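You operate a simulated robot arm through the tools that you are given. There is no shell and no other tool.

The job below is to be done with a simulated robot arm. You get a single attempt, and the scene is never put back.

Task
Wet pallet ingot 26 in the dip tray with four pump strokes; return it.
Fine: lower the tray, then pump, then raise it; the ingot goes back on the grey valve post; the other ingot and the valves stay.

Only the result counts: the job must be done as asked and must still hold three seconds after the hand-in. Knocking over, shifting, dropping, spilling or breaking anything else fails it.

Robot
A 5-joint arm with a two-finger parallel gripper, fixed in place. Base frame: the origin is on the floor under the middle of its stand, x ahead of it, y to its left, z up. Readings come in mm, degrees, newtons and seconds.
It reaches about 1134 mm from its shoulder. Its first joint turns from -149.0 to 149.0 degrees. Payload 1.57 kg.
Tool frame: the origin (TCP) lies between the finger pads and is the grasp point; the fingertips stand 30 mm ahead of it; z points along the fingers, y is the line along which they close. The gripper opens to 110 mm. The fingers are 24 mm wide and 12 mm thick; the gripper's body (48 by 112 mm) begins 78 mm behind the TCP.
Orientation is that of the tool frame in the base frame, as a unit quaternion [w, x, y, z]. With the fingers straight down and closing along the base's y, the tool's x points along the base's -x, its y along +y and its z along -z.

Tools
- The arm moves only by the tool send_rows. Its argument "targets" is a list that holds one entry, the list of rows, each a list of 7 numbers: the shift along the tool's x, y, z in units of 40 mm (1.0 is 40 mm), then the turn, a rotation vector about the tool's x, y, z in units of 6 degrees (1.0 is 6 degrees), then the gripper command, from -1 (shut) to 1 (fully open), values between in proportion. In form: [[[dx, dy, dz, rx, ry, rz, grip], ...]]. A call has 1 to 20 rows; each row shifts and turns the commanded pose from where the row before left it, along the tool's axes as they then stand. A call with a number of a shift or a turn outside -1 to 1 is refused whole. Each row takes 0.2 s and may step no farther than 50 mm and 8.6 degrees from the row before; otherwise, or with a gripper value out of range, the whole call is refused. Where a pose cannot be reached the arm comes as near as it can. A force on the tool above 50 N (or 10 N above the force at the start of the call, whichever is more), or a blocked arm, ends the call early, and 0.2 s more pass. The fingers move at their own pace (about 72 mm/s each) and stop on an object; they squeeze with about 35 N. The grip force told is the motor's: it shows also when the fingers shut on nothing. Time passes only in rows, and 0.2 s behind the last, so rows that do not move let the fingers close. It gives the time, the measured TCP pose, the force on the tool (base axes), the opening and the grip force at its end, in the units of the frame above (readings bear some noise), with the torque about the TCP (base axes, N m) and any sound that the robot's microphone picked up, and new pictures: "show" is both (left out), scene, wrist or none.
- Cameras (640 x 400 px; columns grow to the right, rows downward): "scene" is fixed at [400.9, 651.8, 1632.9]; the picture's right is [-1.00, -0.04, 0.00], its down [-0.02, 0.46, -0.89] and it looks along [0.03, -0.89, -0.46] (base axes); focal length 353 px, centre (320, 200). "wrist" rides on the gripper at [70, 16, -141] in the tool frame; the picture's right is [-0.23, 0.97, 0.00], its down [-0.85, -0.20, -0.48] and it looks along [-0.47, -0.11, 0.88] (tool axes); focal length 222 px, centre (320, 200). There is no depth. A picture from a camera that has moved, and an enlarged one, comes with that camera's place and axes in the base frame and with its lens. The place of the scene camera against the robot may be out by one fixed shift of up to 18 mm in any direction.
- lift_body(by): slides the trunk up (or, below 0, down) by that many mm; the arm rides with it, the base frame stays. It gives what a move gives, with no picture.
- close_up(camera, box): a new picture of the part [left, top, right, bottom] of that camera's present view, enlarged. It takes no simulated time.
- close_job(): hands the job in; it is judged then, once.

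Nothing tells you positions but the pictures and the camera data. Unless the task says otherwise, let go and move clear before handing in.

The tools are called by a JSON object that holds its "method" and its "body". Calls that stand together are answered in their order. send_rows: Moves the arm, as the interface text tells. Its arguments: {"type":"object","properties":{"targets":{"type":"array","items":{"type":"array","items":{"type":"array","items":{"type":"number"}}}},"show":{"type":"string","enum":["both","scene","wrist","none"]}},"required":["targets"]} The other tools are called the same way: lift_body (by) moves the trunk up or down; close_up (camera, box) takes an enlarged picture of a part of a camera's view; close_job () hands the job in.

At the start:

```text
time_s: 0.0
tcp_pos: [351.2, -472.1, 1236.9]
ee_rot: [0.0, 0.0, 1.0, 0.0]
force: [0.1, -0.4, -0.1]
torque: [0.0, 0.0, 0.01]
opening: 110.0
gripper_force: 0.0
trunk travel left (down, up): [-969.0, 1.0]
```

scene: 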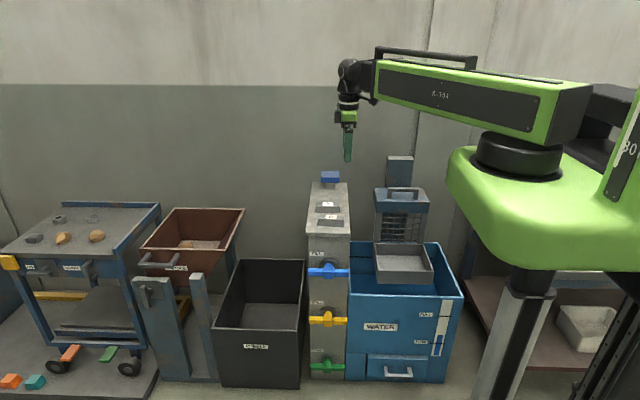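
wrist: 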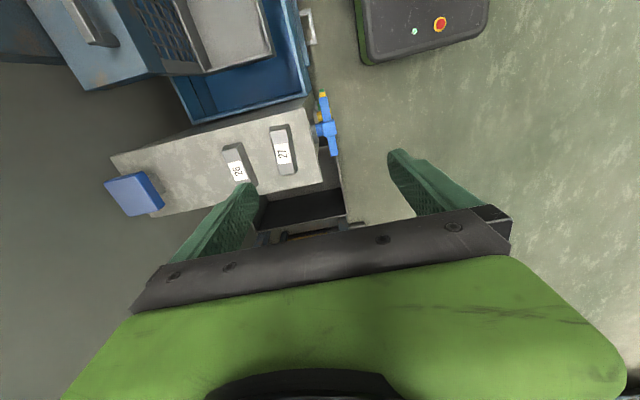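

I see a grey valve post with two ingots (26 and 27) on its top, a blue knob/button at the back of the post, and a blue water tank with a tray beside it. I'll zoom in before moving anything.

{"method": "close_up", "body": {"camera": "scene", "box": [290, 140, 480, 260]}}

{"method": "close_up", "body": {"camera": "scene", "box": [290, 240, 480, 390]}}

{"method": "close_up", "body": {"camera": "wrist", "box": [80, 0, 360, 220]}}

```text
3.33 times, centred on (385, 200) of scene
camera zoom: at [400.9, 651.8, 1632.9], right [-1.0, -0.04, 0.0], down [-0.02, 0.46, -0.89], along [0.03, -0.89, -0.46], focal length 1178 px, centre (103, 200)
```

zoom: 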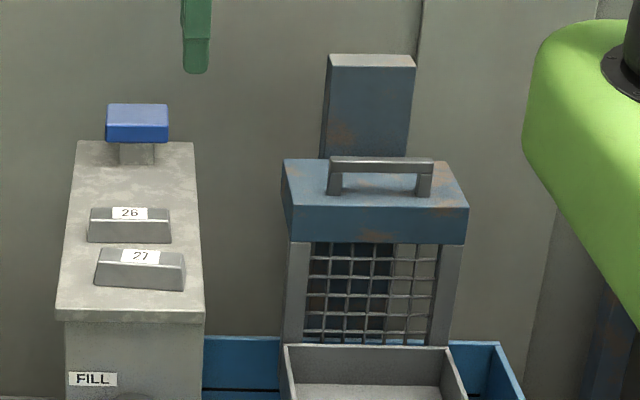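

```text
2.67 times, centred on (385, 315) of scene
camera zoom: at [400.9, 651.8, 1632.9], right [-1.0, -0.04, 0.0], down [-0.02, 0.46, -0.89], along [0.03, -0.89, -0.46], focal length 942 px, centre (147, -107)
```

zoom: 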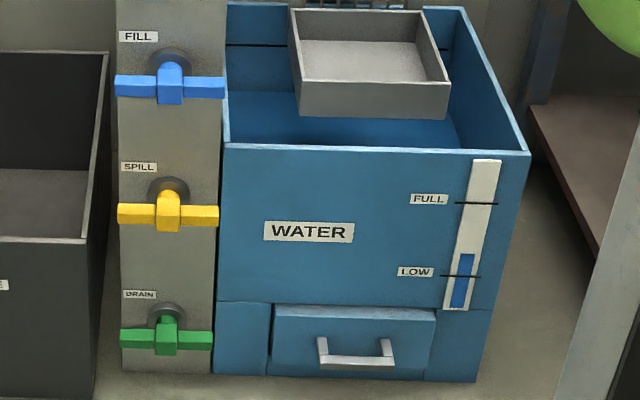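

```text
1.82 times, centred on (220, 110) of wrist
camera zoom: at [281.9, -456.4, 1377.5], right [0.23, 0.97, 0.0], down [0.85, -0.2, 0.48], along [0.47, -0.11, -0.88], focal length 404 px, centre (502, 364)
```

zoom: 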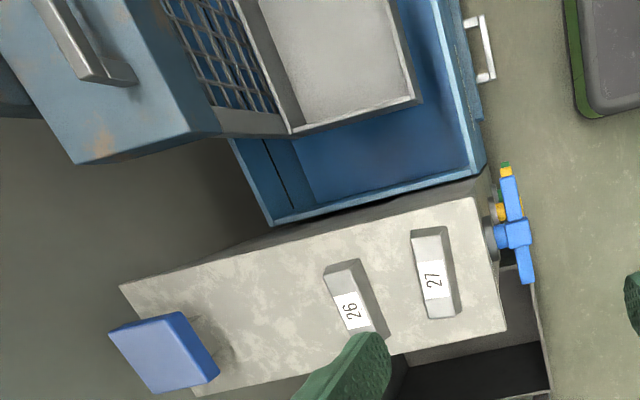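

Triangulating from both views, ingot 26 is near (411, -668, 930) and ingot 27 near (398, -565, 929), both on the post top. The pump head is near (396, -864, 984), the tray spans about x -43..197, y -759..-562 with its rim at z ≈ 674, and the tray handle is near (77, -794, 953). I'll move above ingot 26 first to see it better.

{"method": "send_rows", "body": {"targets": [[[-0.25, -0.8, 0.5, 0, 0, 0, 1], [-0.25, -0.8, 0.5, 0, 0, 0, 1], [-0.25, -0.8, 0.5, 0, 0, 0, 1], [-0.25, -0.8, 0.5, 0, 0, 0, 1], [-0.25, -0.8, 0.5, 0, 0, 0, 1], [-0.25, -0.8, 0.5, 0, 0, 0, 0.5]]], "show": "both"}}

```text
time_s: 1.4
tcp_pos: [411.5, -666.1, 1236.5]
ee_rot: [0.0, -0.001, 1.0, 0.0]
force: [0.1, 0.3, 0.4]
torque: [0.02, 0.01, -0.01]
opening: 82.4
gripper_force: 0.2
out of reach, approached as far as the arm can: row 1, 2, 3, 4, 5, 6
trunk travel left (down, up): [-969.0, 1.0]
camera wrist: at [342.4, -649.0, 1377.2], right [0.23, 0.97, 0.0], down [0.86, -0.2, 0.48], along [0.47, -0.11, -0.88], focal length 222 px, centre (320, 200)
```

scene: 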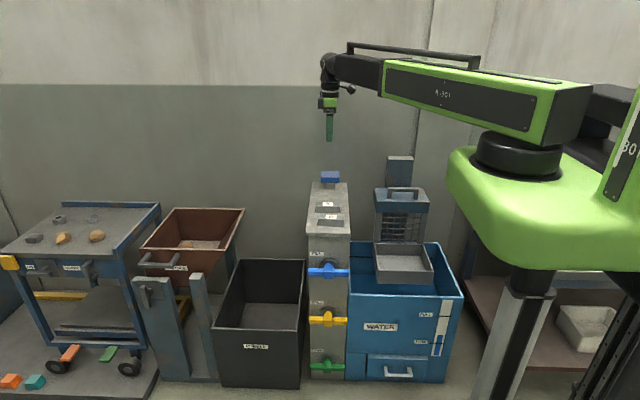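
wrist: 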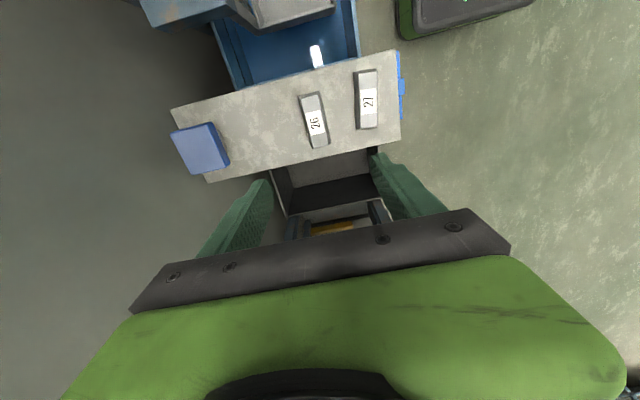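

The height didn't change with the tool-z rows, so this arm moves only horizontally and vertical motion must come from lift_body. Next I'll look closely at the ingots from here.

{"method": "close_up", "body": {"camera": "wrist", "box": [160, 20, 420, 190]}}

{"method": "close_up", "body": {"camera": "scene", "box": [300, 150, 360, 240]}}

```text
2.35 times, centred on (290, 105) of wrist
camera zoom: at [342.4, -649.0, 1377.2], right [0.23, 0.97, 0.0], down [0.86, -0.2, 0.48], along [0.47, -0.11, -0.88], focal length 523 px, centre (391, 424)
```

zoom: 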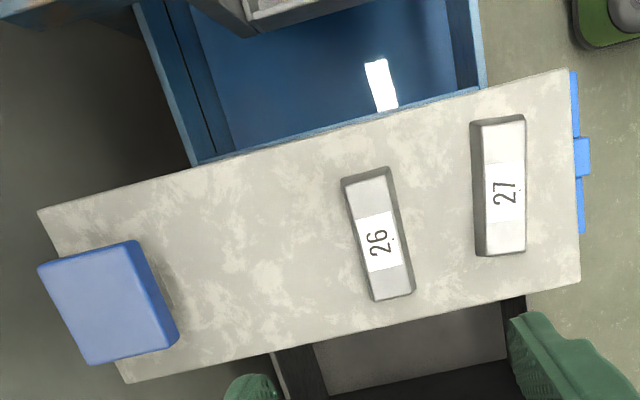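

```text
4.44 times, centred on (330, 195) of scene
camera zoom: at [400.9, 651.8, 1632.9], right [-1.0, -0.04, 0.0], down [-0.02, 0.46, -0.89], along [0.03, -0.89, -0.46], focal length 1571 px, centre (276, 222)
```

zoom: 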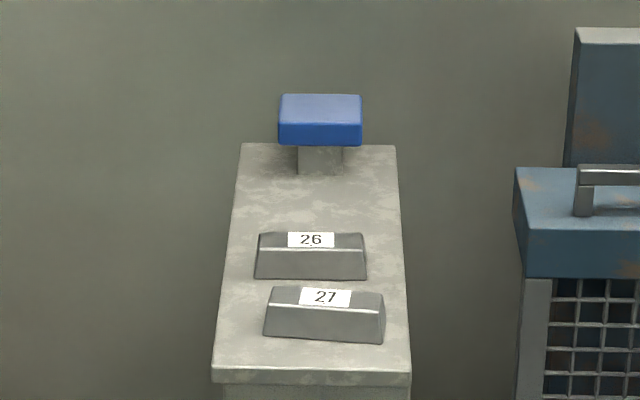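

Ingot 26 is aligned with base x, centred near (411, -673), about 40 mm tall on the post top at z ≈ 888, with a ~58 mm gap to ingot 27. I'll centre over it with a limited opening and lower the trunk partway.

{"method": "send_rows", "body": {"targets": [[[0, -0.17, 0, 0, 0, 0, 0.45], [0, 0, 0, 0, 0, 0, 0.45]]], "show": "none"}}

{"method": "lift_body", "body": {"by": -180}}

{"method": "send_rows", "body": {"targets": [[[0, 0, 0, 0, 0, 0, 0.45]]], "show": "both"}}

```text
time_s: 2.0
tcp_pos: [412.5, -671.6, 1235.8]
ee_rot: [0.0, -0.001, 1.0, 0.0]
force: [0.9, 0.4, 0.3]
torque: [-0.04, -0.02, 0.01]
opening: 79.6
gripper_force: 0.1
trunk travel left (down, up): [-969.0, 1.0]
```

```text
time_s: 4.0
tcp_pos: [411.3, -671.2, 1055.4]
ee_rot: [0.0, 0.0, 1.0, 0.0]
force: [0.3, 0.2, -0.6]
torque: [-0.01, -0.03, -0.03]
opening: 79.6
gripper_force: 0.0
trunk travel left (down, up): [-789.0, 181.0]
```

```text
time_s: 4.4
tcp_pos: [412.3, -671.6, 1055.3]
ee_rot: [0.0, -0.001, 1.0, 0.0]
force: [-0.2, -0.3, 0.9]
torque: [0.01, 0.02, 0.0]
opening: 80.0
gripper_force: 0.1
trunk travel left (down, up): [-789.0, 181.0]
camera wrist: at [342.2, -654.9, 1197.5], right [0.23, 0.97, 0.0], down [0.86, -0.2, 0.48], along [0.47, -0.11, -0.88], focal length 222 px, centre (320, 200)
```

scene: 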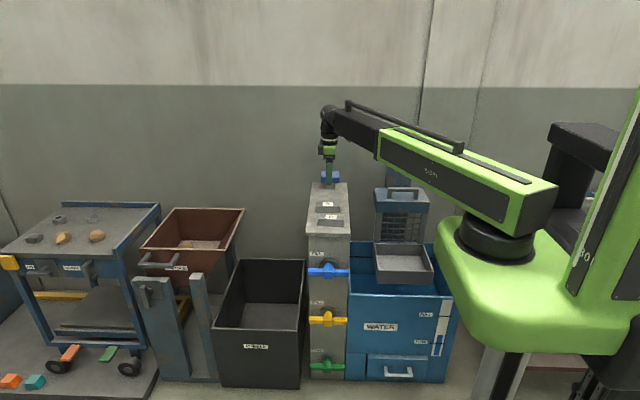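
wrist: 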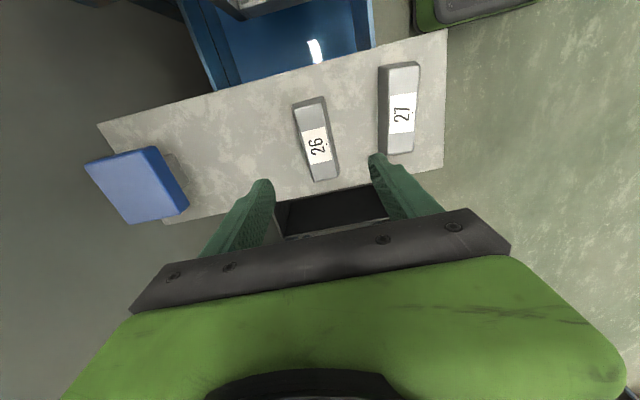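

The lift works. I'll zoom the wrist view to refine the ingot position before descending further.

{"method": "close_up", "body": {"camera": "wrist", "box": [240, 50, 460, 200]}}

```text
2.67 times, centred on (350, 125) of wrist
camera zoom: at [342.2, -654.9, 1197.5], right [0.23, 0.97, 0.0], down [0.86, -0.2, 0.48], along [0.47, -0.11, -0.88], focal length 592 px, centre (240, 400)
```

zoom: 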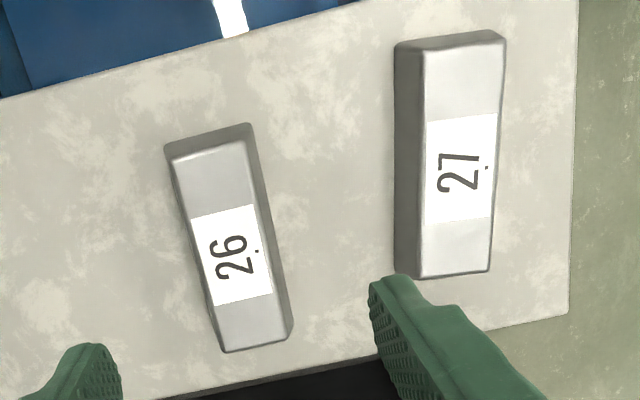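

Refined: ingot 26's centre is at (411.7, -675.3), with a 42 mm base and a 30 mm top. I'll shift 3.5 mm in y and lower so the fingertips stop just above the post top.

{"method": "send_rows", "body": {"targets": [[[0, -0.09, 0, 0, 0, 0, 0.45], [0, 0, 0, 0, 0, 0, 0.45]]], "show": "none"}}

{"method": "lift_body", "body": {"by": -115}}

{"method": "send_rows", "body": {"targets": [[[0, 0, 0, 0, 0, 0, 0.45]]], "show": "both"}}

```text
time_s: 5.0
tcp_pos: [411.9, -674.5, 1056.7]
ee_rot: [0.0, -0.001, 1.0, 0.0]
force: [-1.4, -0.6, -0.8]
torque: [-0.01, 0.01, 0.0]
opening: 79.7
gripper_force: 0.1
trunk travel left (down, up): [-789.0, 181.0]
```

```text
time_s: 6.5
tcp_pos: [411.9, -676.2, 942.1]
ee_rot: [0.0, -0.001, 1.0, 0.0]
force: [0.0, 0.0, 0.2]
torque: [0.02, -0.02, -0.04]
opening: 79.5
gripper_force: 0.0
trunk travel left (down, up): [-674.0, 296.0]
```

```text
time_s: 6.9
tcp_pos: [412.1, -675.6, 941.1]
ee_rot: [-0.001, -0.001, 1.0, 0.0]
force: [-0.5, 0.0, -0.5]
torque: [0.03, -0.03, 0.01]
opening: 79.8
gripper_force: 0.1
trunk travel left (down, up): [-674.0, 296.0]
camera wrist: at [342.1, -658.5, 1082.5], right [0.23, 0.97, 0.0], down [0.86, -0.2, 0.48], along [0.47, -0.11, -0.88], focal length 222 px, centre (320, 200)
```

scene: 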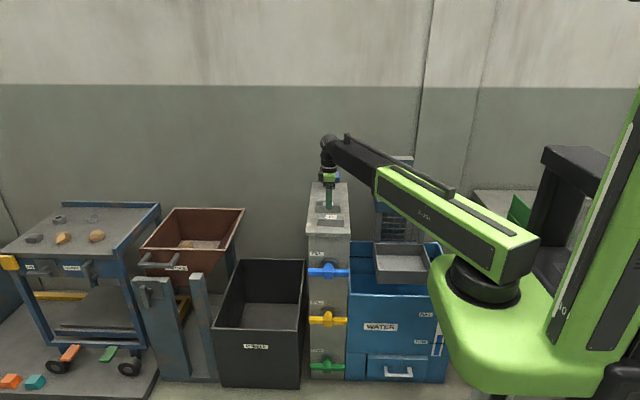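
wrist: 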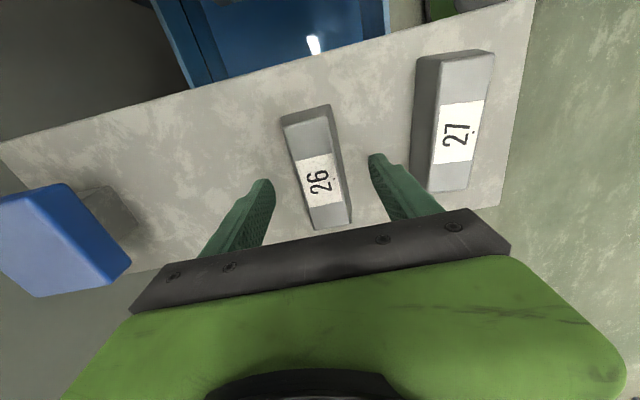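

The fingers now straddle ingot 26 with clearance on both sides. I'll zoom in to verify the alignment before the last few centimetres.

{"method": "close_up", "body": {"camera": "wrist", "box": [220, 80, 460, 240]}}

{"method": "close_up", "body": {"camera": "scene", "box": [300, 160, 360, 240]}}

```text
2.50 times, centred on (340, 160) of wrist
camera zoom: at [342.1, -658.5, 1082.5], right [0.23, 0.97, 0.0], down [0.86, -0.2, 0.48], along [0.47, -0.11, -0.88], focal length 555 px, centre (270, 300)
```

zoom: 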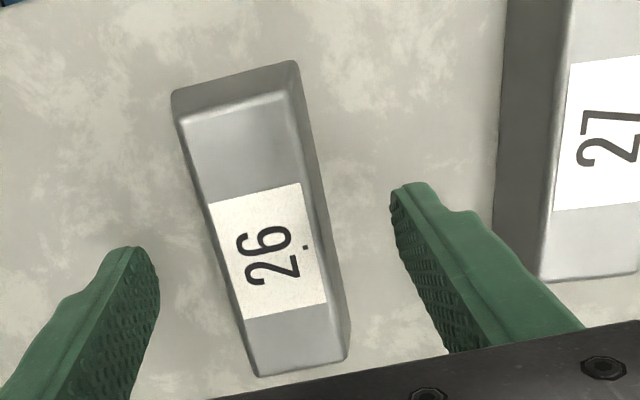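

```text
5.00 times, centred on (330, 200) of scene
camera zoom: at [400.9, 651.8, 1632.9], right [-1.0, -0.04, 0.0], down [-0.02, 0.46, -0.89], along [0.03, -0.89, -0.46], focal length 1767 px, centre (270, 200)
```

zoom: 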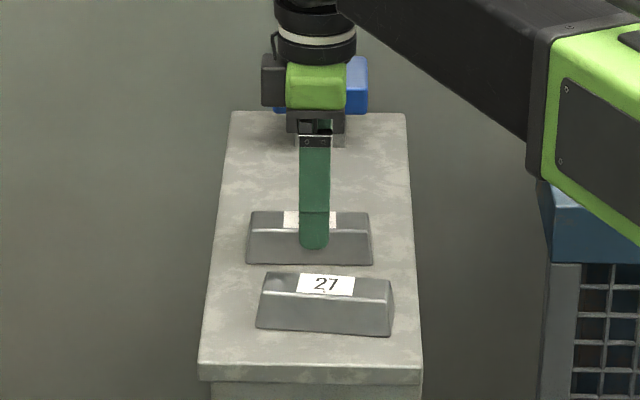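

The scene camera reads about 16 mm off along its vertical (checked against the fingertips), so the ingot top is really at z ≈ 910 and the post top at z ≈ 872. The ingot centre is ≈ (416, -675.5). I'll nudge +4 mm in x and lower in small steps.

{"method": "send_rows", "body": {"targets": [[[-0.1, 0, 0, 0, 0, 0, 0.45], [0, 0, 0, 0, 0, 0, 0.45]]], "show": "none"}}

{"method": "lift_body", "body": {"by": -26}}

{"method": "send_rows", "body": {"targets": [[[0, 0, 0, 0, 0, 0, 0.45]]], "show": "both"}}

{"method": "close_up", "body": {"camera": "scene", "box": [300, 160, 360, 240]}}

{"method": "close_up", "body": {"camera": "wrist", "box": [220, 80, 460, 240]}}

```text
time_s: 7.5
tcp_pos: [416.7, -675.1, 940.6]
ee_rot: [0.0, 0.0, 1.0, 0.0]
force: [-0.6, -0.3, 0.5]
torque: [-0.02, 0.02, -0.03]
opening: 79.7
gripper_force: 0.1
trunk travel left (down, up): [-674.0, 296.0]
```

```text
time_s: 8.2
tcp_pos: [416.9, -675.4, 915.2]
ee_rot: [-0.001, 0.0, 1.0, 0.001]
force: [-1.2, 0.1, 0.0]
torque: [-0.01, -0.03, 0.04]
opening: 79.8
gripper_force: 0.1
trunk travel left (down, up): [-648.0, 322.0]
```

```text
time_s: 8.6
tcp_pos: [416.2, -676.1, 915.0]
ee_rot: [0.0, -0.001, 1.0, 0.0]
force: [-0.2, 0.2, 0.2]
torque: [-0.03, -0.02, 0.0]
opening: 79.8
gripper_force: 0.1
trunk travel left (down, up): [-648.0, 322.0]
camera wrist: at [346.2, -658.7, 1056.5], right [0.23, 0.97, 0.0], down [0.86, -0.2, 0.48], along [0.47, -0.11, -0.88], focal length 222 px, centre (320, 200)
```

scene: 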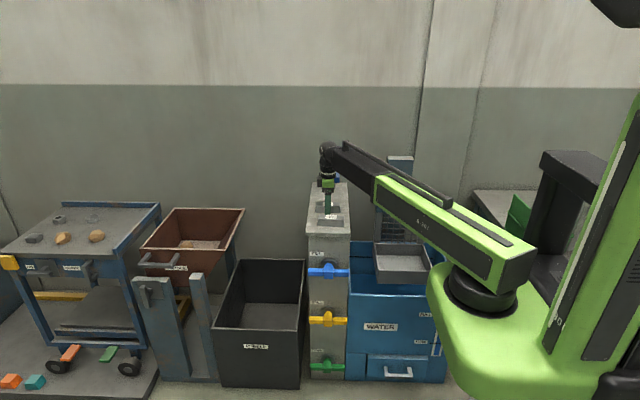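
wrist: 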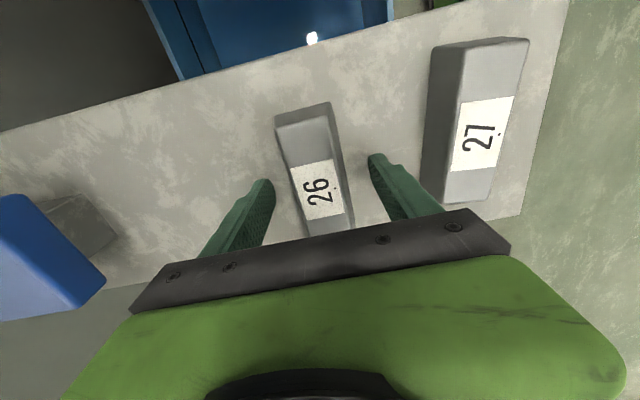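

```text
5.00 times, centred on (330, 200) of scene
camera zoom: at [400.9, 651.8, 1632.9], right [-1.0, -0.04, 0.0], down [-0.02, 0.46, -0.89], along [0.03, -0.89, -0.46], focal length 1767 px, centre (270, 200)
```

zoom: 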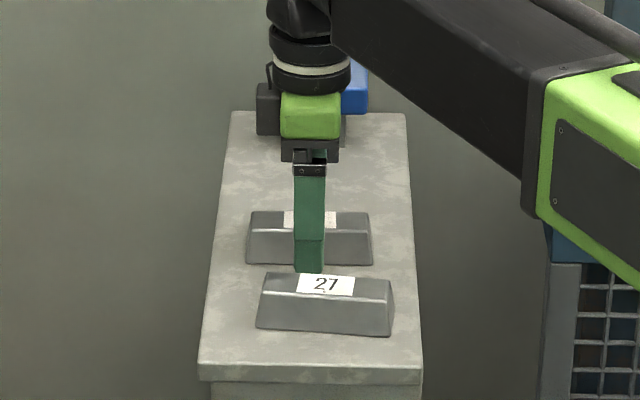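

```text
2.50 times, centred on (340, 160) of wrist
camera zoom: at [346.2, -658.7, 1056.5], right [0.23, 0.97, 0.0], down [0.86, -0.2, 0.48], along [0.47, -0.11, -0.88], focal length 555 px, centre (270, 300)
```

zoom: 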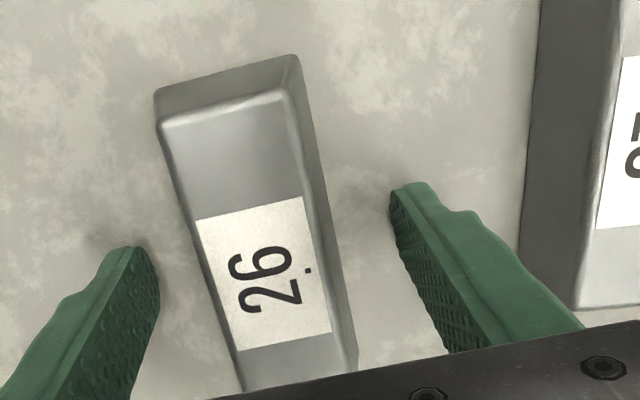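

The fingertips are at z ≈ 885, with faint contact shadows showing on the post. I'll lower another 9 mm and check the force, then close.

{"method": "lift_body", "body": {"by": -9}}

{"method": "close_up", "body": {"camera": "scene", "box": [300, 160, 360, 240]}}

{"method": "close_up", "body": {"camera": "wrist", "box": [220, 120, 460, 280]}}

```text
time_s: 9.1
tcp_pos: [414.2, -673.5, 909.0]
ee_rot: [0.002, -0.002, 1.0, 0.0]
force: [0.7, -1.2, 43.1]
torque: [1.18, 0.46, -0.02]
opening: 75.0
gripper_force: 0.2
trunk travel left (down, up): [-640.0, 330.0]
stopped: the force on the tool passed its limit at 55 N (the readings are from after the stop); the commanded pose is now the measured one
```

```text
5.00 times, centred on (330, 200) of scene
camera zoom: at [400.9, 651.8, 1632.9], right [-1.0, -0.04, 0.0], down [-0.02, 0.46, -0.89], along [0.03, -0.89, -0.46], focal length 1767 px, centre (270, 200)
```

zoom: 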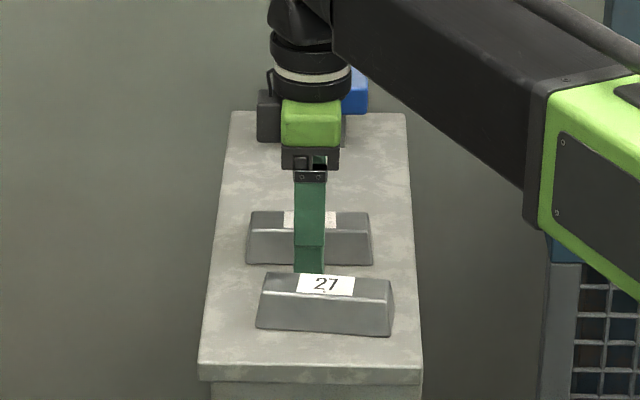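

```text
2.50 times, centred on (340, 200) of wrist
camera zoom: at [345.6, -656.2, 1051.0], right [0.23, 0.97, 0.0], down [0.85, -0.2, 0.48], along [0.47, -0.11, -0.88], focal length 555 px, centre (270, 200)
```

zoom: 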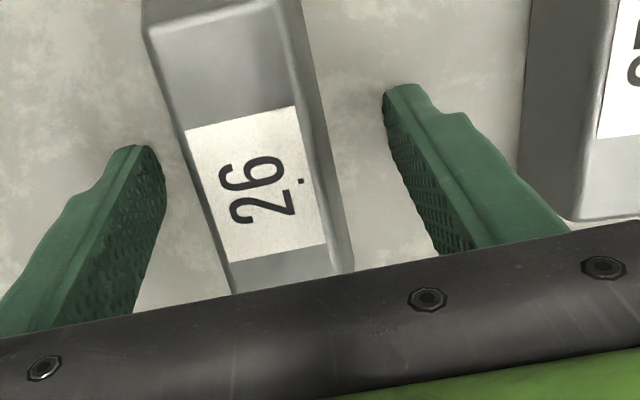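

The tips touched the post top at TCP z ≈ 909, so the post top is ≈ 880. Nothing moved; I'll back off a few mm to unload the fingers.

{"method": "lift_body", "body": {"by": 5}}

{"method": "send_rows", "body": {"targets": [[[0, 0, 0, 0, 0, 0, 0.45]]], "show": "wrist"}}

```text
time_s: 9.7
tcp_pos: [416.6, -675.8, 911.2]
ee_rot: [0.002, 0.001, 1.0, 0.0]
force: [0.0, 0.6, -0.6]
torque: [-0.01, 0.0, 0.01]
opening: 79.7
gripper_force: 0.1
trunk travel left (down, up): [-645.0, 325.0]
```

```text
time_s: 10.1
tcp_pos: [417.2, -674.8, 912.6]
ee_rot: [0.002, 0.001, 1.0, 0.001]
force: [-0.1, 0.8, 0.3]
torque: [0.02, 0.03, -0.02]
opening: 79.6
gripper_force: 0.1
trunk travel left (down, up): [-645.0, 325.0]
camera wrist: at [347.2, -658.7, 1052.9], right [0.23, 0.97, 0.0], down [0.85, -0.2, 0.48], along [0.47, -0.11, -0.88], focal length 222 px, centre (320, 200)
```

wrist: 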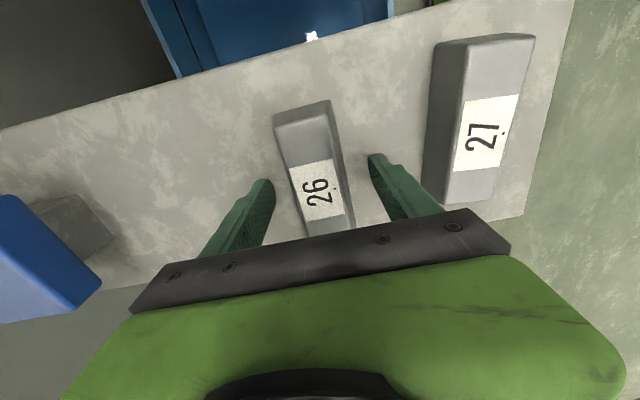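

The tool is unloaded with the tips just above the post. Closing on ingot 26 now.

{"method": "send_rows", "body": {"targets": [[[0, 0, 0, 0, 0, 0, -1], [0, 0, 0, 0, 0, 0, -1], [0, 0, 0, 0, 0, 0, -1], [0, 0, 0, 0, 0, 0, -1]]], "show": "wrist"}}

```text
time_s: 11.1
tcp_pos: [418.4, -674.7, 911.2]
ee_rot: [0.002, 0.0, 1.0, 0.0]
force: [0.8, -1.8, 0.4]
torque: [-0.03, -0.06, 0.0]
opening: 44.8
gripper_force: 34.8
trunk travel left (down, up): [-645.0, 325.0]
camera wrist: at [347.1, -658.7, 1053.0], right [0.23, 0.97, 0.0], down [0.85, -0.2, 0.48], along [0.47, -0.11, -0.88], focal length 222 px, centre (320, 200)
```

wrist: 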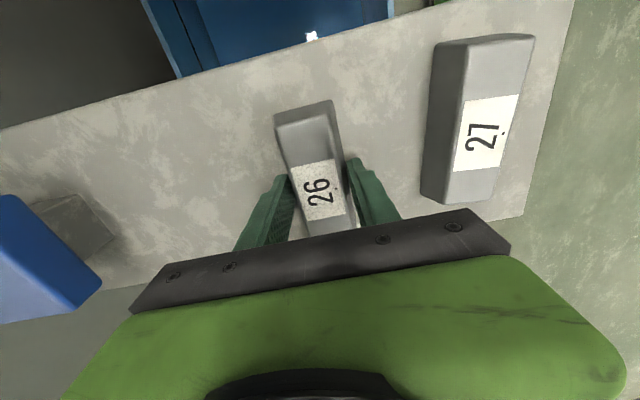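

The grip holds the ingot at 44.8 mm with 35 N. I'll lift gently and check.

{"method": "lift_body", "body": {"by": 30}}

{"method": "send_rows", "body": {"targets": [[[0, 0, 0, 0, 0, 0, -1]]], "show": "both"}}

{"method": "close_up", "body": {"camera": "scene", "box": [300, 160, 360, 240]}}

```text
time_s: 11.8
tcp_pos: [416.3, -676.5, 942.0]
ee_rot: [0.0, 0.0, 1.0, 0.001]
force: [0.9, 0.4, -5.2]
torque: [0.01, 0.01, -0.01]
opening: 44.9
gripper_force: 34.4
trunk travel left (down, up): [-675.0, 295.0]
```

```text
time_s: 12.2
tcp_pos: [417.4, -675.6, 941.3]
ee_rot: [0.0, -0.001, 1.0, 0.001]
force: [0.0, -0.2, -3.9]
torque: [-0.01, -0.03, 0.02]
opening: 44.8
gripper_force: 35.0
trunk travel left (down, up): [-675.0, 295.0]
camera wrist: at [347.3, -658.9, 1082.8], right [0.23, 0.97, 0.0], down [0.85, -0.2, 0.48], along [0.47, -0.11, -0.88], focal length 222 px, centre (320, 200)
```

scene: 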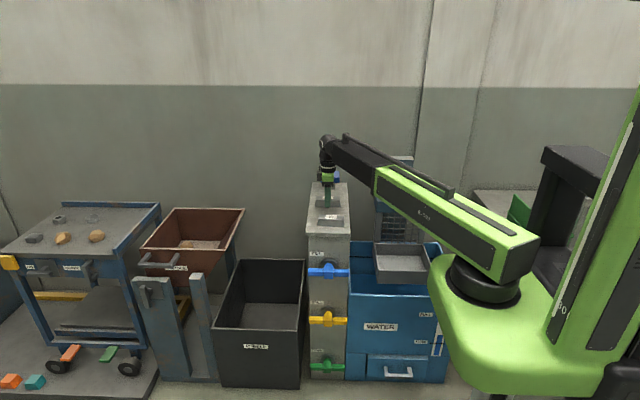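
wrist: 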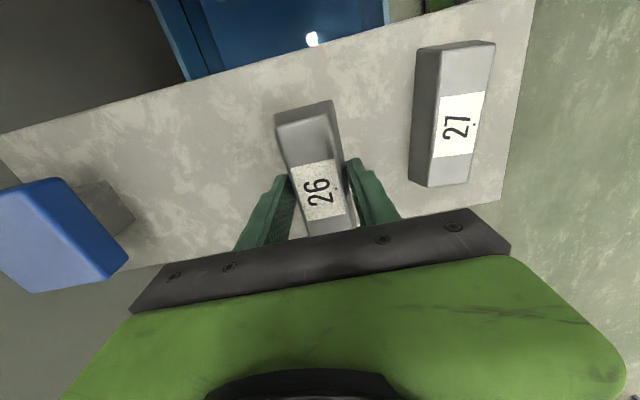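

```text
5.00 times, centred on (330, 200) of scene
camera zoom: at [400.9, 651.8, 1632.9], right [-1.0, -0.04, 0.0], down [-0.02, 0.46, -0.89], along [0.03, -0.89, -0.46], focal length 1767 px, centre (270, 200)
```

zoom: 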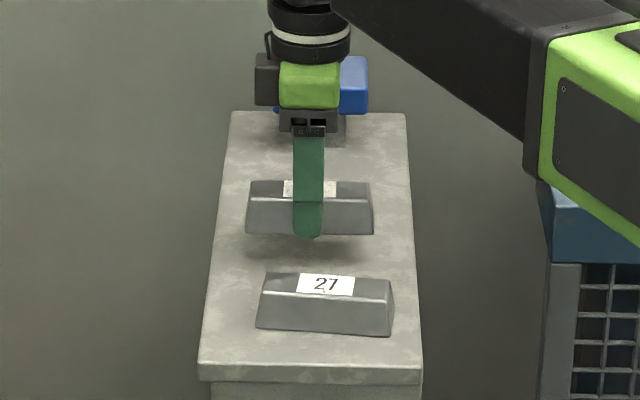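

Ingot 26 is held (about 0.45 kg). I'll raise clear and traverse to above the tray centre, estimated at (75, -655) with its rim at z ≈ 651.

{"method": "lift_body", "body": {"by": 80}}

{"method": "send_rows", "body": {"targets": [[[0.8, 0.06, 0, 0, 0, 0, -1], [0.8, 0.06, 0, 0, 0, 0, -1], [0.8, 0.06, 0, 0, 0, 0, -1], [0.8, 0.06, 0, 0, 0, 0, -1], [0.8, 0.06, 0, 0, 0, 0, -1], [0.8, 0.06, 0, 0, 0, 0, -1], [0.8, 0.06, 0, 0, 0, 0, -1], [0.8, 0.06, 0, 0, 0, 0, -1], [0.8, 0.06, 0, 0, 0, 0, -1], [0.8, 0.06, 0, 0, 0, 0, -1], [0, 0, 0, 0, 0, 0, -1]]], "show": "both"}}

```text
time_s: 13.4
tcp_pos: [416.9, -674.8, 1022.8]
ee_rot: [0.001, 0.0, 1.0, 0.001]
force: [0.3, -0.4, -3.8]
torque: [0.02, 0.01, 0.02]
opening: 44.6
gripper_force: 35.0
trunk travel left (down, up): [-755.0, 215.0]
```

```text
time_s: 15.8
tcp_pos: [97.5, -650.8, 1021.2]
ee_rot: [0.002, 0.0, 1.0, 0.0]
force: [0.2, -0.2, -4.2]
torque: [0.02, -0.03, 0.0]
opening: 44.9
gripper_force: 34.6
trunk travel left (down, up): [-755.0, 215.0]
camera wrist: at [27.1, -634.7, 1162.8], right [0.23, 0.97, 0.0], down [0.85, -0.2, 0.48], along [0.47, -0.11, -0.88], focal length 222 px, centre (320, 200)
```

scene: 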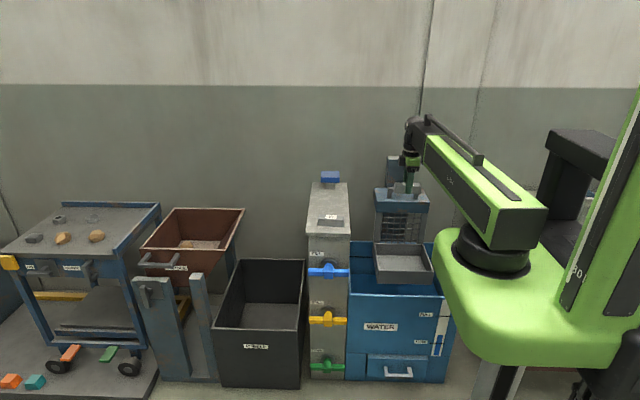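
wrist: 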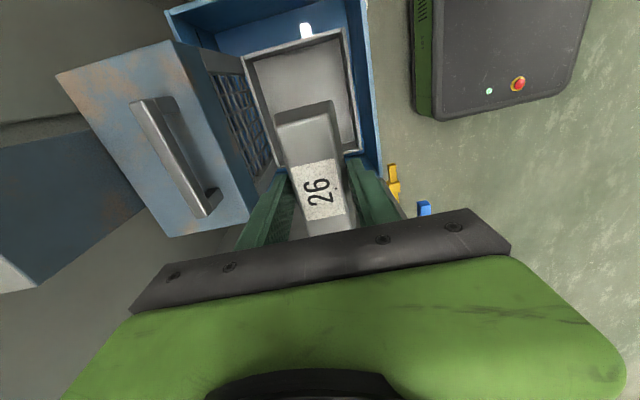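

I'm above the tray and the block with its handle is beside it. I'll zoom the wrist view to measure the tray and handle.

{"method": "close_up", "body": {"camera": "wrist", "box": [40, 0, 400, 240]}}

{"method": "close_up", "body": {"camera": "scene", "box": [360, 140, 460, 300]}}

```text
1.67 times, centred on (220, 120) of wrist
camera zoom: at [27.1, -634.7, 1162.8], right [0.23, 0.97, 0.0], down [0.85, -0.2, 0.48], along [0.47, -0.11, -0.88], focal length 370 px, centre (487, 333)
```

zoom: 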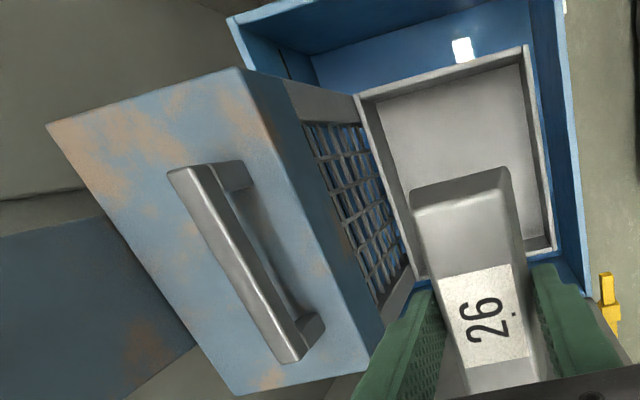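

```text
2.50 times, centred on (410, 220) of scene
camera zoom: at [400.9, 651.8, 1632.9], right [-1.0, -0.04, 0.0], down [-0.02, 0.46, -0.89], along [0.03, -0.89, -0.46], focal length 883 px, centre (95, 150)
```

zoom: 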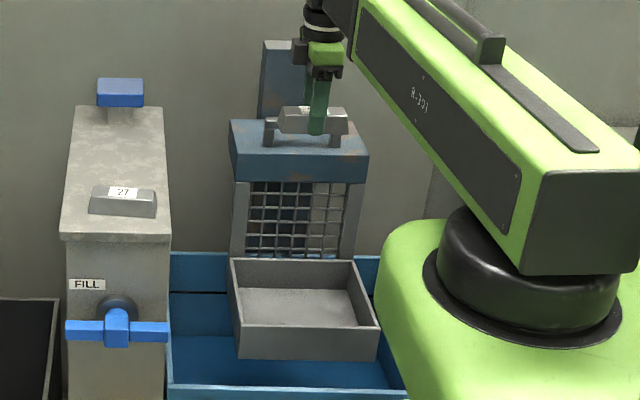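

The tray's outer edges are about x -41..192, y -776..-574 with centre (75, -675), and the handle bar runs x 7..143 at y ≈ -812, z ≈ 925. I'll centre over the tray, biased slightly to the front, and lower to just above the rim.

{"method": "send_rows", "body": {"targets": [[[0.55, -0.25, 0, 0, 0, 0, -1], [0, 0, 0, 0, 0, 0, -1]]], "show": "none"}}

{"method": "lift_body", "body": {"by": -290}}

{"method": "send_rows", "body": {"targets": [[[0, 0, 0, 0, 0, 0, -1]]], "show": "both"}}

```text
time_s: 16.4
tcp_pos: [74.8, -662.3, 1021.2]
ee_rot: [0.002, -0.001, 1.0, 0.001]
force: [0.2, 0.0, -3.2]
torque: [0.0, -0.02, 0.01]
opening: 44.7
gripper_force: 35.6
trunk travel left (down, up): [-755.0, 215.0]
```

```text
time_s: 19.3
tcp_pos: [74.5, -661.8, 731.9]
ee_rot: [0.001, 0.0, 1.0, 0.002]
force: [0.1, -0.1, -4.6]
torque: [-0.02, -0.02, 0.02]
opening: 44.6
gripper_force: 35.3
trunk travel left (down, up): [-465.0, 505.0]
```

```text
time_s: 19.7
tcp_pos: [76.1, -661.7, 731.3]
ee_rot: [0.001, 0.0, 1.0, 0.001]
force: [0.0, 0.3, -3.2]
torque: [-0.04, -0.01, -0.02]
opening: 44.7
gripper_force: 35.0
trunk travel left (down, up): [-465.0, 505.0]
camera wrist: at [5.4, -644.9, 872.8], right [0.23, 0.97, 0.0], down [0.85, -0.2, 0.48], along [0.47, -0.11, -0.88], focal length 222 px, centre (320, 200)
```

scene: 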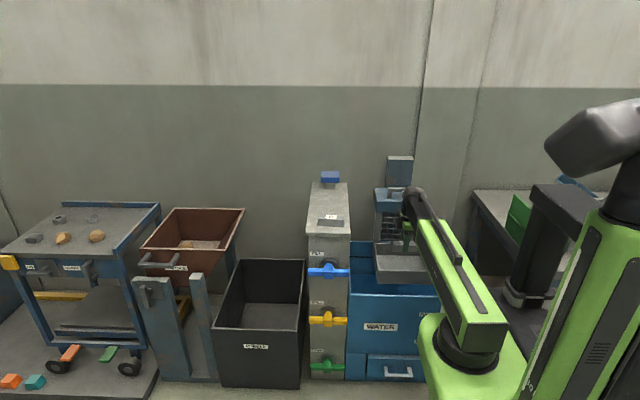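
wrist: 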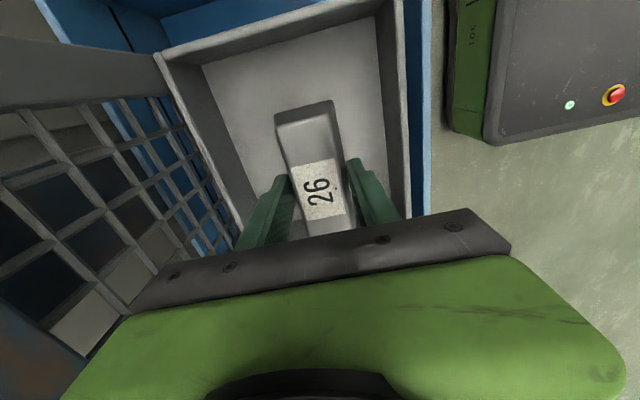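

The ingot is well inside the tray outline and the tray floor computes to z ≈ 587. I'll lower to just above the floor.

{"method": "lift_body", "body": {"by": -95}}

{"method": "send_rows", "body": {"targets": [[[0, 0, 0, 0, 0, 0, -1]]], "show": "both"}}

{"method": "close_up", "body": {"camera": "scene", "box": [360, 180, 460, 300]}}

```text
time_s: 21.0
tcp_pos: [75.7, -661.9, 636.3]
ee_rot: [0.002, 0.0, 1.0, 0.001]
force: [-0.4, 0.5, -4.6]
torque: [-0.04, 0.01, 0.0]
opening: 44.4
gripper_force: 35.0
trunk travel left (down, up): [-370.0, 600.0]
```

```text
time_s: 21.4
tcp_pos: [75.9, -661.0, 638.0]
ee_rot: [0.001, 0.0, 1.0, 0.001]
force: [0.1, 0.2, -3.5]
torque: [0.04, 0.01, 0.01]
opening: 44.3
gripper_force: 34.7
trunk travel left (down, up): [-370.0, 600.0]
camera wrist: at [5.4, -644.8, 777.9], right [0.23, 0.97, 0.0], down [0.85, -0.2, 0.48], along [0.47, -0.11, -0.88], focal length 222 px, centre (320, 200)
```

scene: 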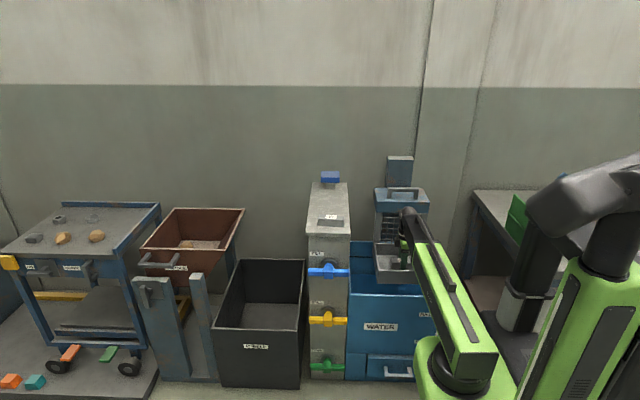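
wrist: 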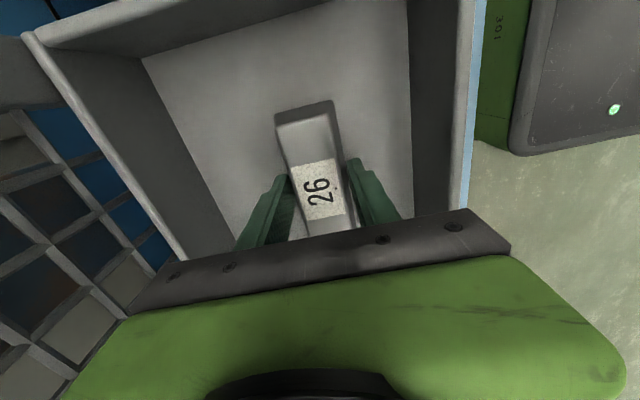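

```text
3.33 times, centred on (410, 240) of scene
camera zoom: at [400.9, 651.8, 1632.9], right [-1.0, -0.04, 0.0], down [-0.02, 0.46, -0.89], along [0.03, -0.89, -0.46], focal length 1178 px, centre (20, 67)
```

zoom: 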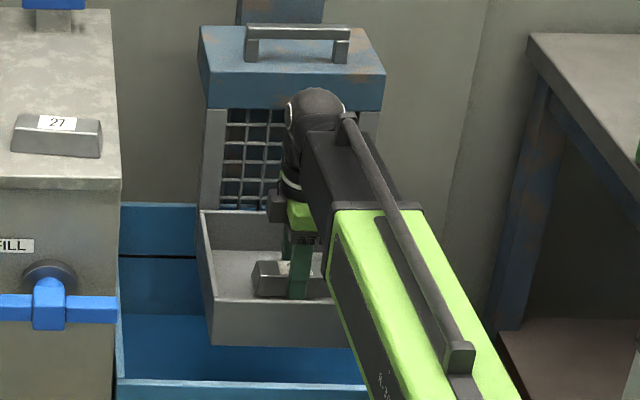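

Ingot is about 20 mm above the tray floor. I'll lower in small steps, watching for the weight to come off the gripper.

{"method": "lift_body", "body": {"by": -13}}

{"method": "lift_body", "body": {"by": -3}}

```text
time_s: 22.0
tcp_pos: [75.2, -660.6, 624.0]
ee_rot: [0.001, 0.0, 1.0, 0.001]
force: [-0.1, -0.4, -3.3]
torque: [0.0, 0.01, -0.02]
opening: 44.7
gripper_force: 35.5
trunk travel left (down, up): [-357.0, 613.0]
```

```text
time_s: 22.5
tcp_pos: [75.7, -661.7, 621.4]
ee_rot: [0.001, 0.0, 1.0, 0.0]
force: [-0.7, -1.2, -3.3]
torque: [0.01, 0.01, 0.01]
opening: 44.7
gripper_force: 35.8
trunk travel left (down, up): [-354.0, 616.0]
```

Still carrying the weight, so I'll continue in small steps.

{"method": "lift_body", "body": {"by": -2}}

{"method": "lift_body", "body": {"by": -2}}

{"method": "close_up", "body": {"camera": "wrist", "box": [200, 60, 440, 240]}}

```text
time_s: 23.1
tcp_pos: [75.5, -661.1, 618.2]
ee_rot: [0.001, -0.001, 1.0, 0.0]
force: [0.3, 0.4, -4.5]
torque: [0.01, 0.0, 0.02]
opening: 44.5
gripper_force: 35.6
trunk travel left (down, up): [-352.0, 618.0]
```

```text
time_s: 23.6
tcp_pos: [77.3, -660.8, 616.9]
ee_rot: [0.002, 0.0, 1.0, 0.002]
force: [-0.6, 0.0, -3.8]
torque: [0.01, -0.04, 0.02]
opening: 44.5
gripper_force: 34.9
trunk travel left (down, up): [-350.0, 620.0]
```

```text
2.22 times, centred on (320, 150) of wrist
camera zoom: at [5.5, -644.8, 757.8], right [0.23, 0.97, 0.0], down [0.85, -0.2, 0.48], along [0.47, -0.11, -0.88], focal length 494 px, centre (320, 311)
```

zoom: 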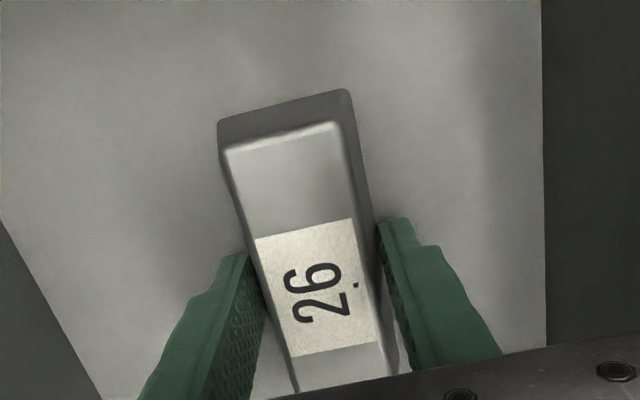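

The contact shadows suggest we're close, but the ingot's weight is still on the gripper. A few more small steps.

{"method": "lift_body", "body": {"by": -2}}

{"method": "lift_body", "body": {"by": -2}}

```text
time_s: 24.1
tcp_pos: [76.1, -661.1, 615.6]
ee_rot: [0.002, 0.0, 1.0, 0.0]
force: [0.1, -2.8, 7.4]
torque: [-0.15, 0.13, 0.05]
opening: 44.6
gripper_force: 34.9
trunk travel left (down, up): [-348.0, 622.0]
```

```text
time_s: 24.6
tcp_pos: [74.8, -661.4, 613.6]
ee_rot: [0.002, 0.001, 1.0, 0.0]
force: [0.9, -3.1, 5.4]
torque: [-0.28, 0.05, 0.05]
opening: 44.6
gripper_force: 35.4
trunk travel left (down, up): [-346.0, 624.0]
```

The ingot is on the tray floor and the force has reversed to about +5 N. I'll open the fingers gently and back up.

{"method": "send_rows", "body": {"targets": [[[0, 0, 0, 0, 0, 0, -0.1], [0, 0, 0, 0, 0, 0, 0.2], [0, 0, 0, 0, 0, 0, 0.45], [0, 0, 0, 0, 0, 0, 0.45]]], "show": "both"}}

```text
time_s: 25.6
tcp_pos: [75.8, -661.3, 612.2]
ee_rot: [0.001, 0.0, 1.0, -0.001]
force: [1.0, 0.1, 0.5]
torque: [0.02, 0.0, 0.01]
opening: 79.6
gripper_force: 0.0
trunk travel left (down, up): [-346.0, 624.0]
camera wrist: at [5.4, -644.7, 754.0], right [0.23, 0.97, 0.0], down [0.85, -0.2, 0.48], along [0.47, -0.11, -0.88], focal length 222 px, centre (320, 200)
```

scene: 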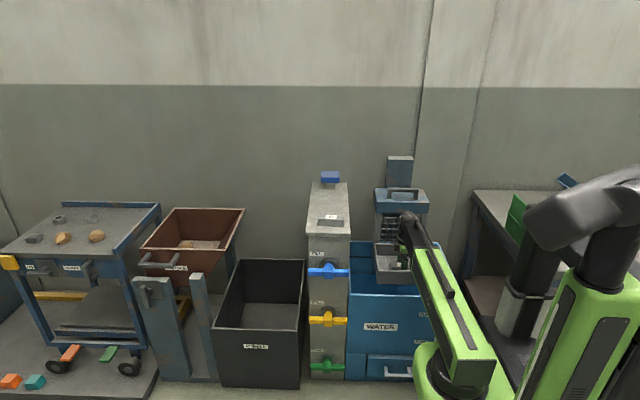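
wrist: 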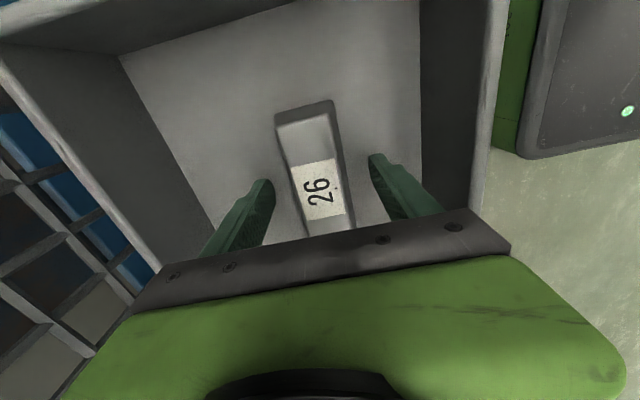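

Ingot 26 sits in the tray and the fingers are clear. I'll raise straight up above the handle height and look at the handle.

{"method": "lift_body", "body": {"by": 400}}

{"method": "send_rows", "body": {"targets": [[[0, -0.7, 0, 0, 0, 0, 0.2], [0, -0.7, 0, 0, 0, 0, 0.2], [0, -0.7, 0, 0, 0, 0, 0.2], [0, 0, 0, 0, 0, 0, 0.2]]], "show": "both"}}

{"method": "close_up", "body": {"camera": "wrist", "box": [120, 20, 460, 260]}}

{"method": "close_up", "body": {"camera": "scene", "box": [360, 140, 460, 300]}}

```text
time_s: 29.4
tcp_pos: [75.9, -661.5, 1013.2]
ee_rot: [0.002, 0.001, 1.0, 0.0]
force: [0.6, -0.2, 0.1]
torque: [0.0, -0.01, 0.01]
opening: 80.1
gripper_force: 0.1
trunk travel left (down, up): [-746.0, 224.0]
```

```text
time_s: 30.4
tcp_pos: [76.7, -745.2, 1011.6]
ee_rot: [0.002, 0.0, 1.0, 0.0]
force: [0.7, 0.2, -0.1]
torque: [-0.02, -0.05, -0.02]
opening: 66.2
gripper_force: 0.1
trunk travel left (down, up): [-746.0, 224.0]
camera wrist: at [5.6, -729.3, 1154.0], right [0.23, 0.97, 0.0], down [0.85, -0.2, 0.48], along [0.47, -0.11, -0.88], focal length 222 px, centre (320, 200)
```

scene: 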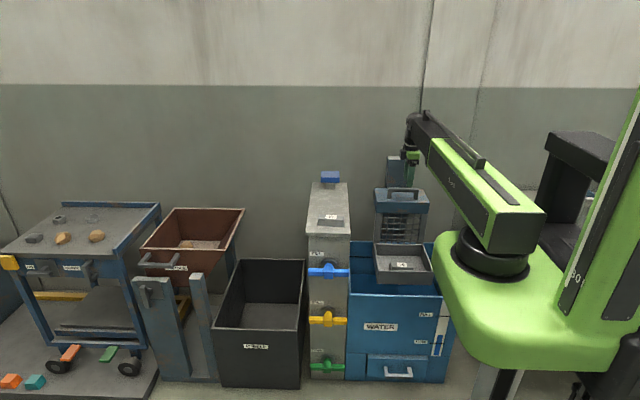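
wrist: 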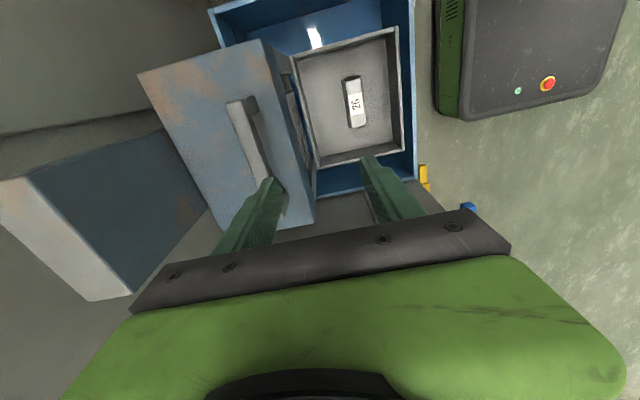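

```text
1.67 times, centred on (290, 140) of wrist
camera zoom: at [5.6, -729.3, 1154.0], right [0.23, 0.97, 0.0], down [0.85, -0.2, 0.48], along [0.47, -0.11, -0.88], focal length 370 px, centre (370, 300)
```

zoom: 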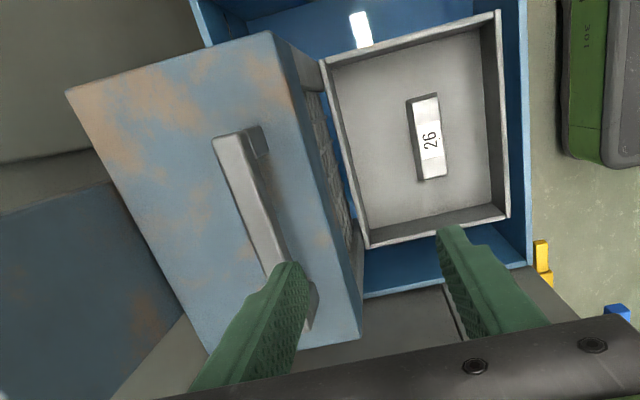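

```text
2.50 times, centred on (410, 220) of scene
camera zoom: at [400.9, 651.8, 1632.9], right [-1.0, -0.04, 0.0], down [-0.02, 0.46, -0.89], along [0.03, -0.89, -0.46], focal length 883 px, centre (95, 150)
```

zoom: 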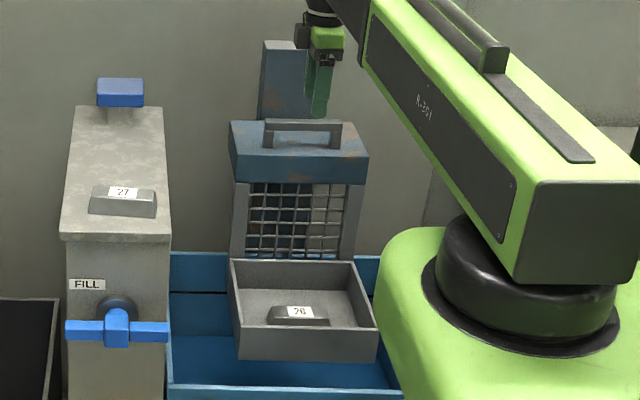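

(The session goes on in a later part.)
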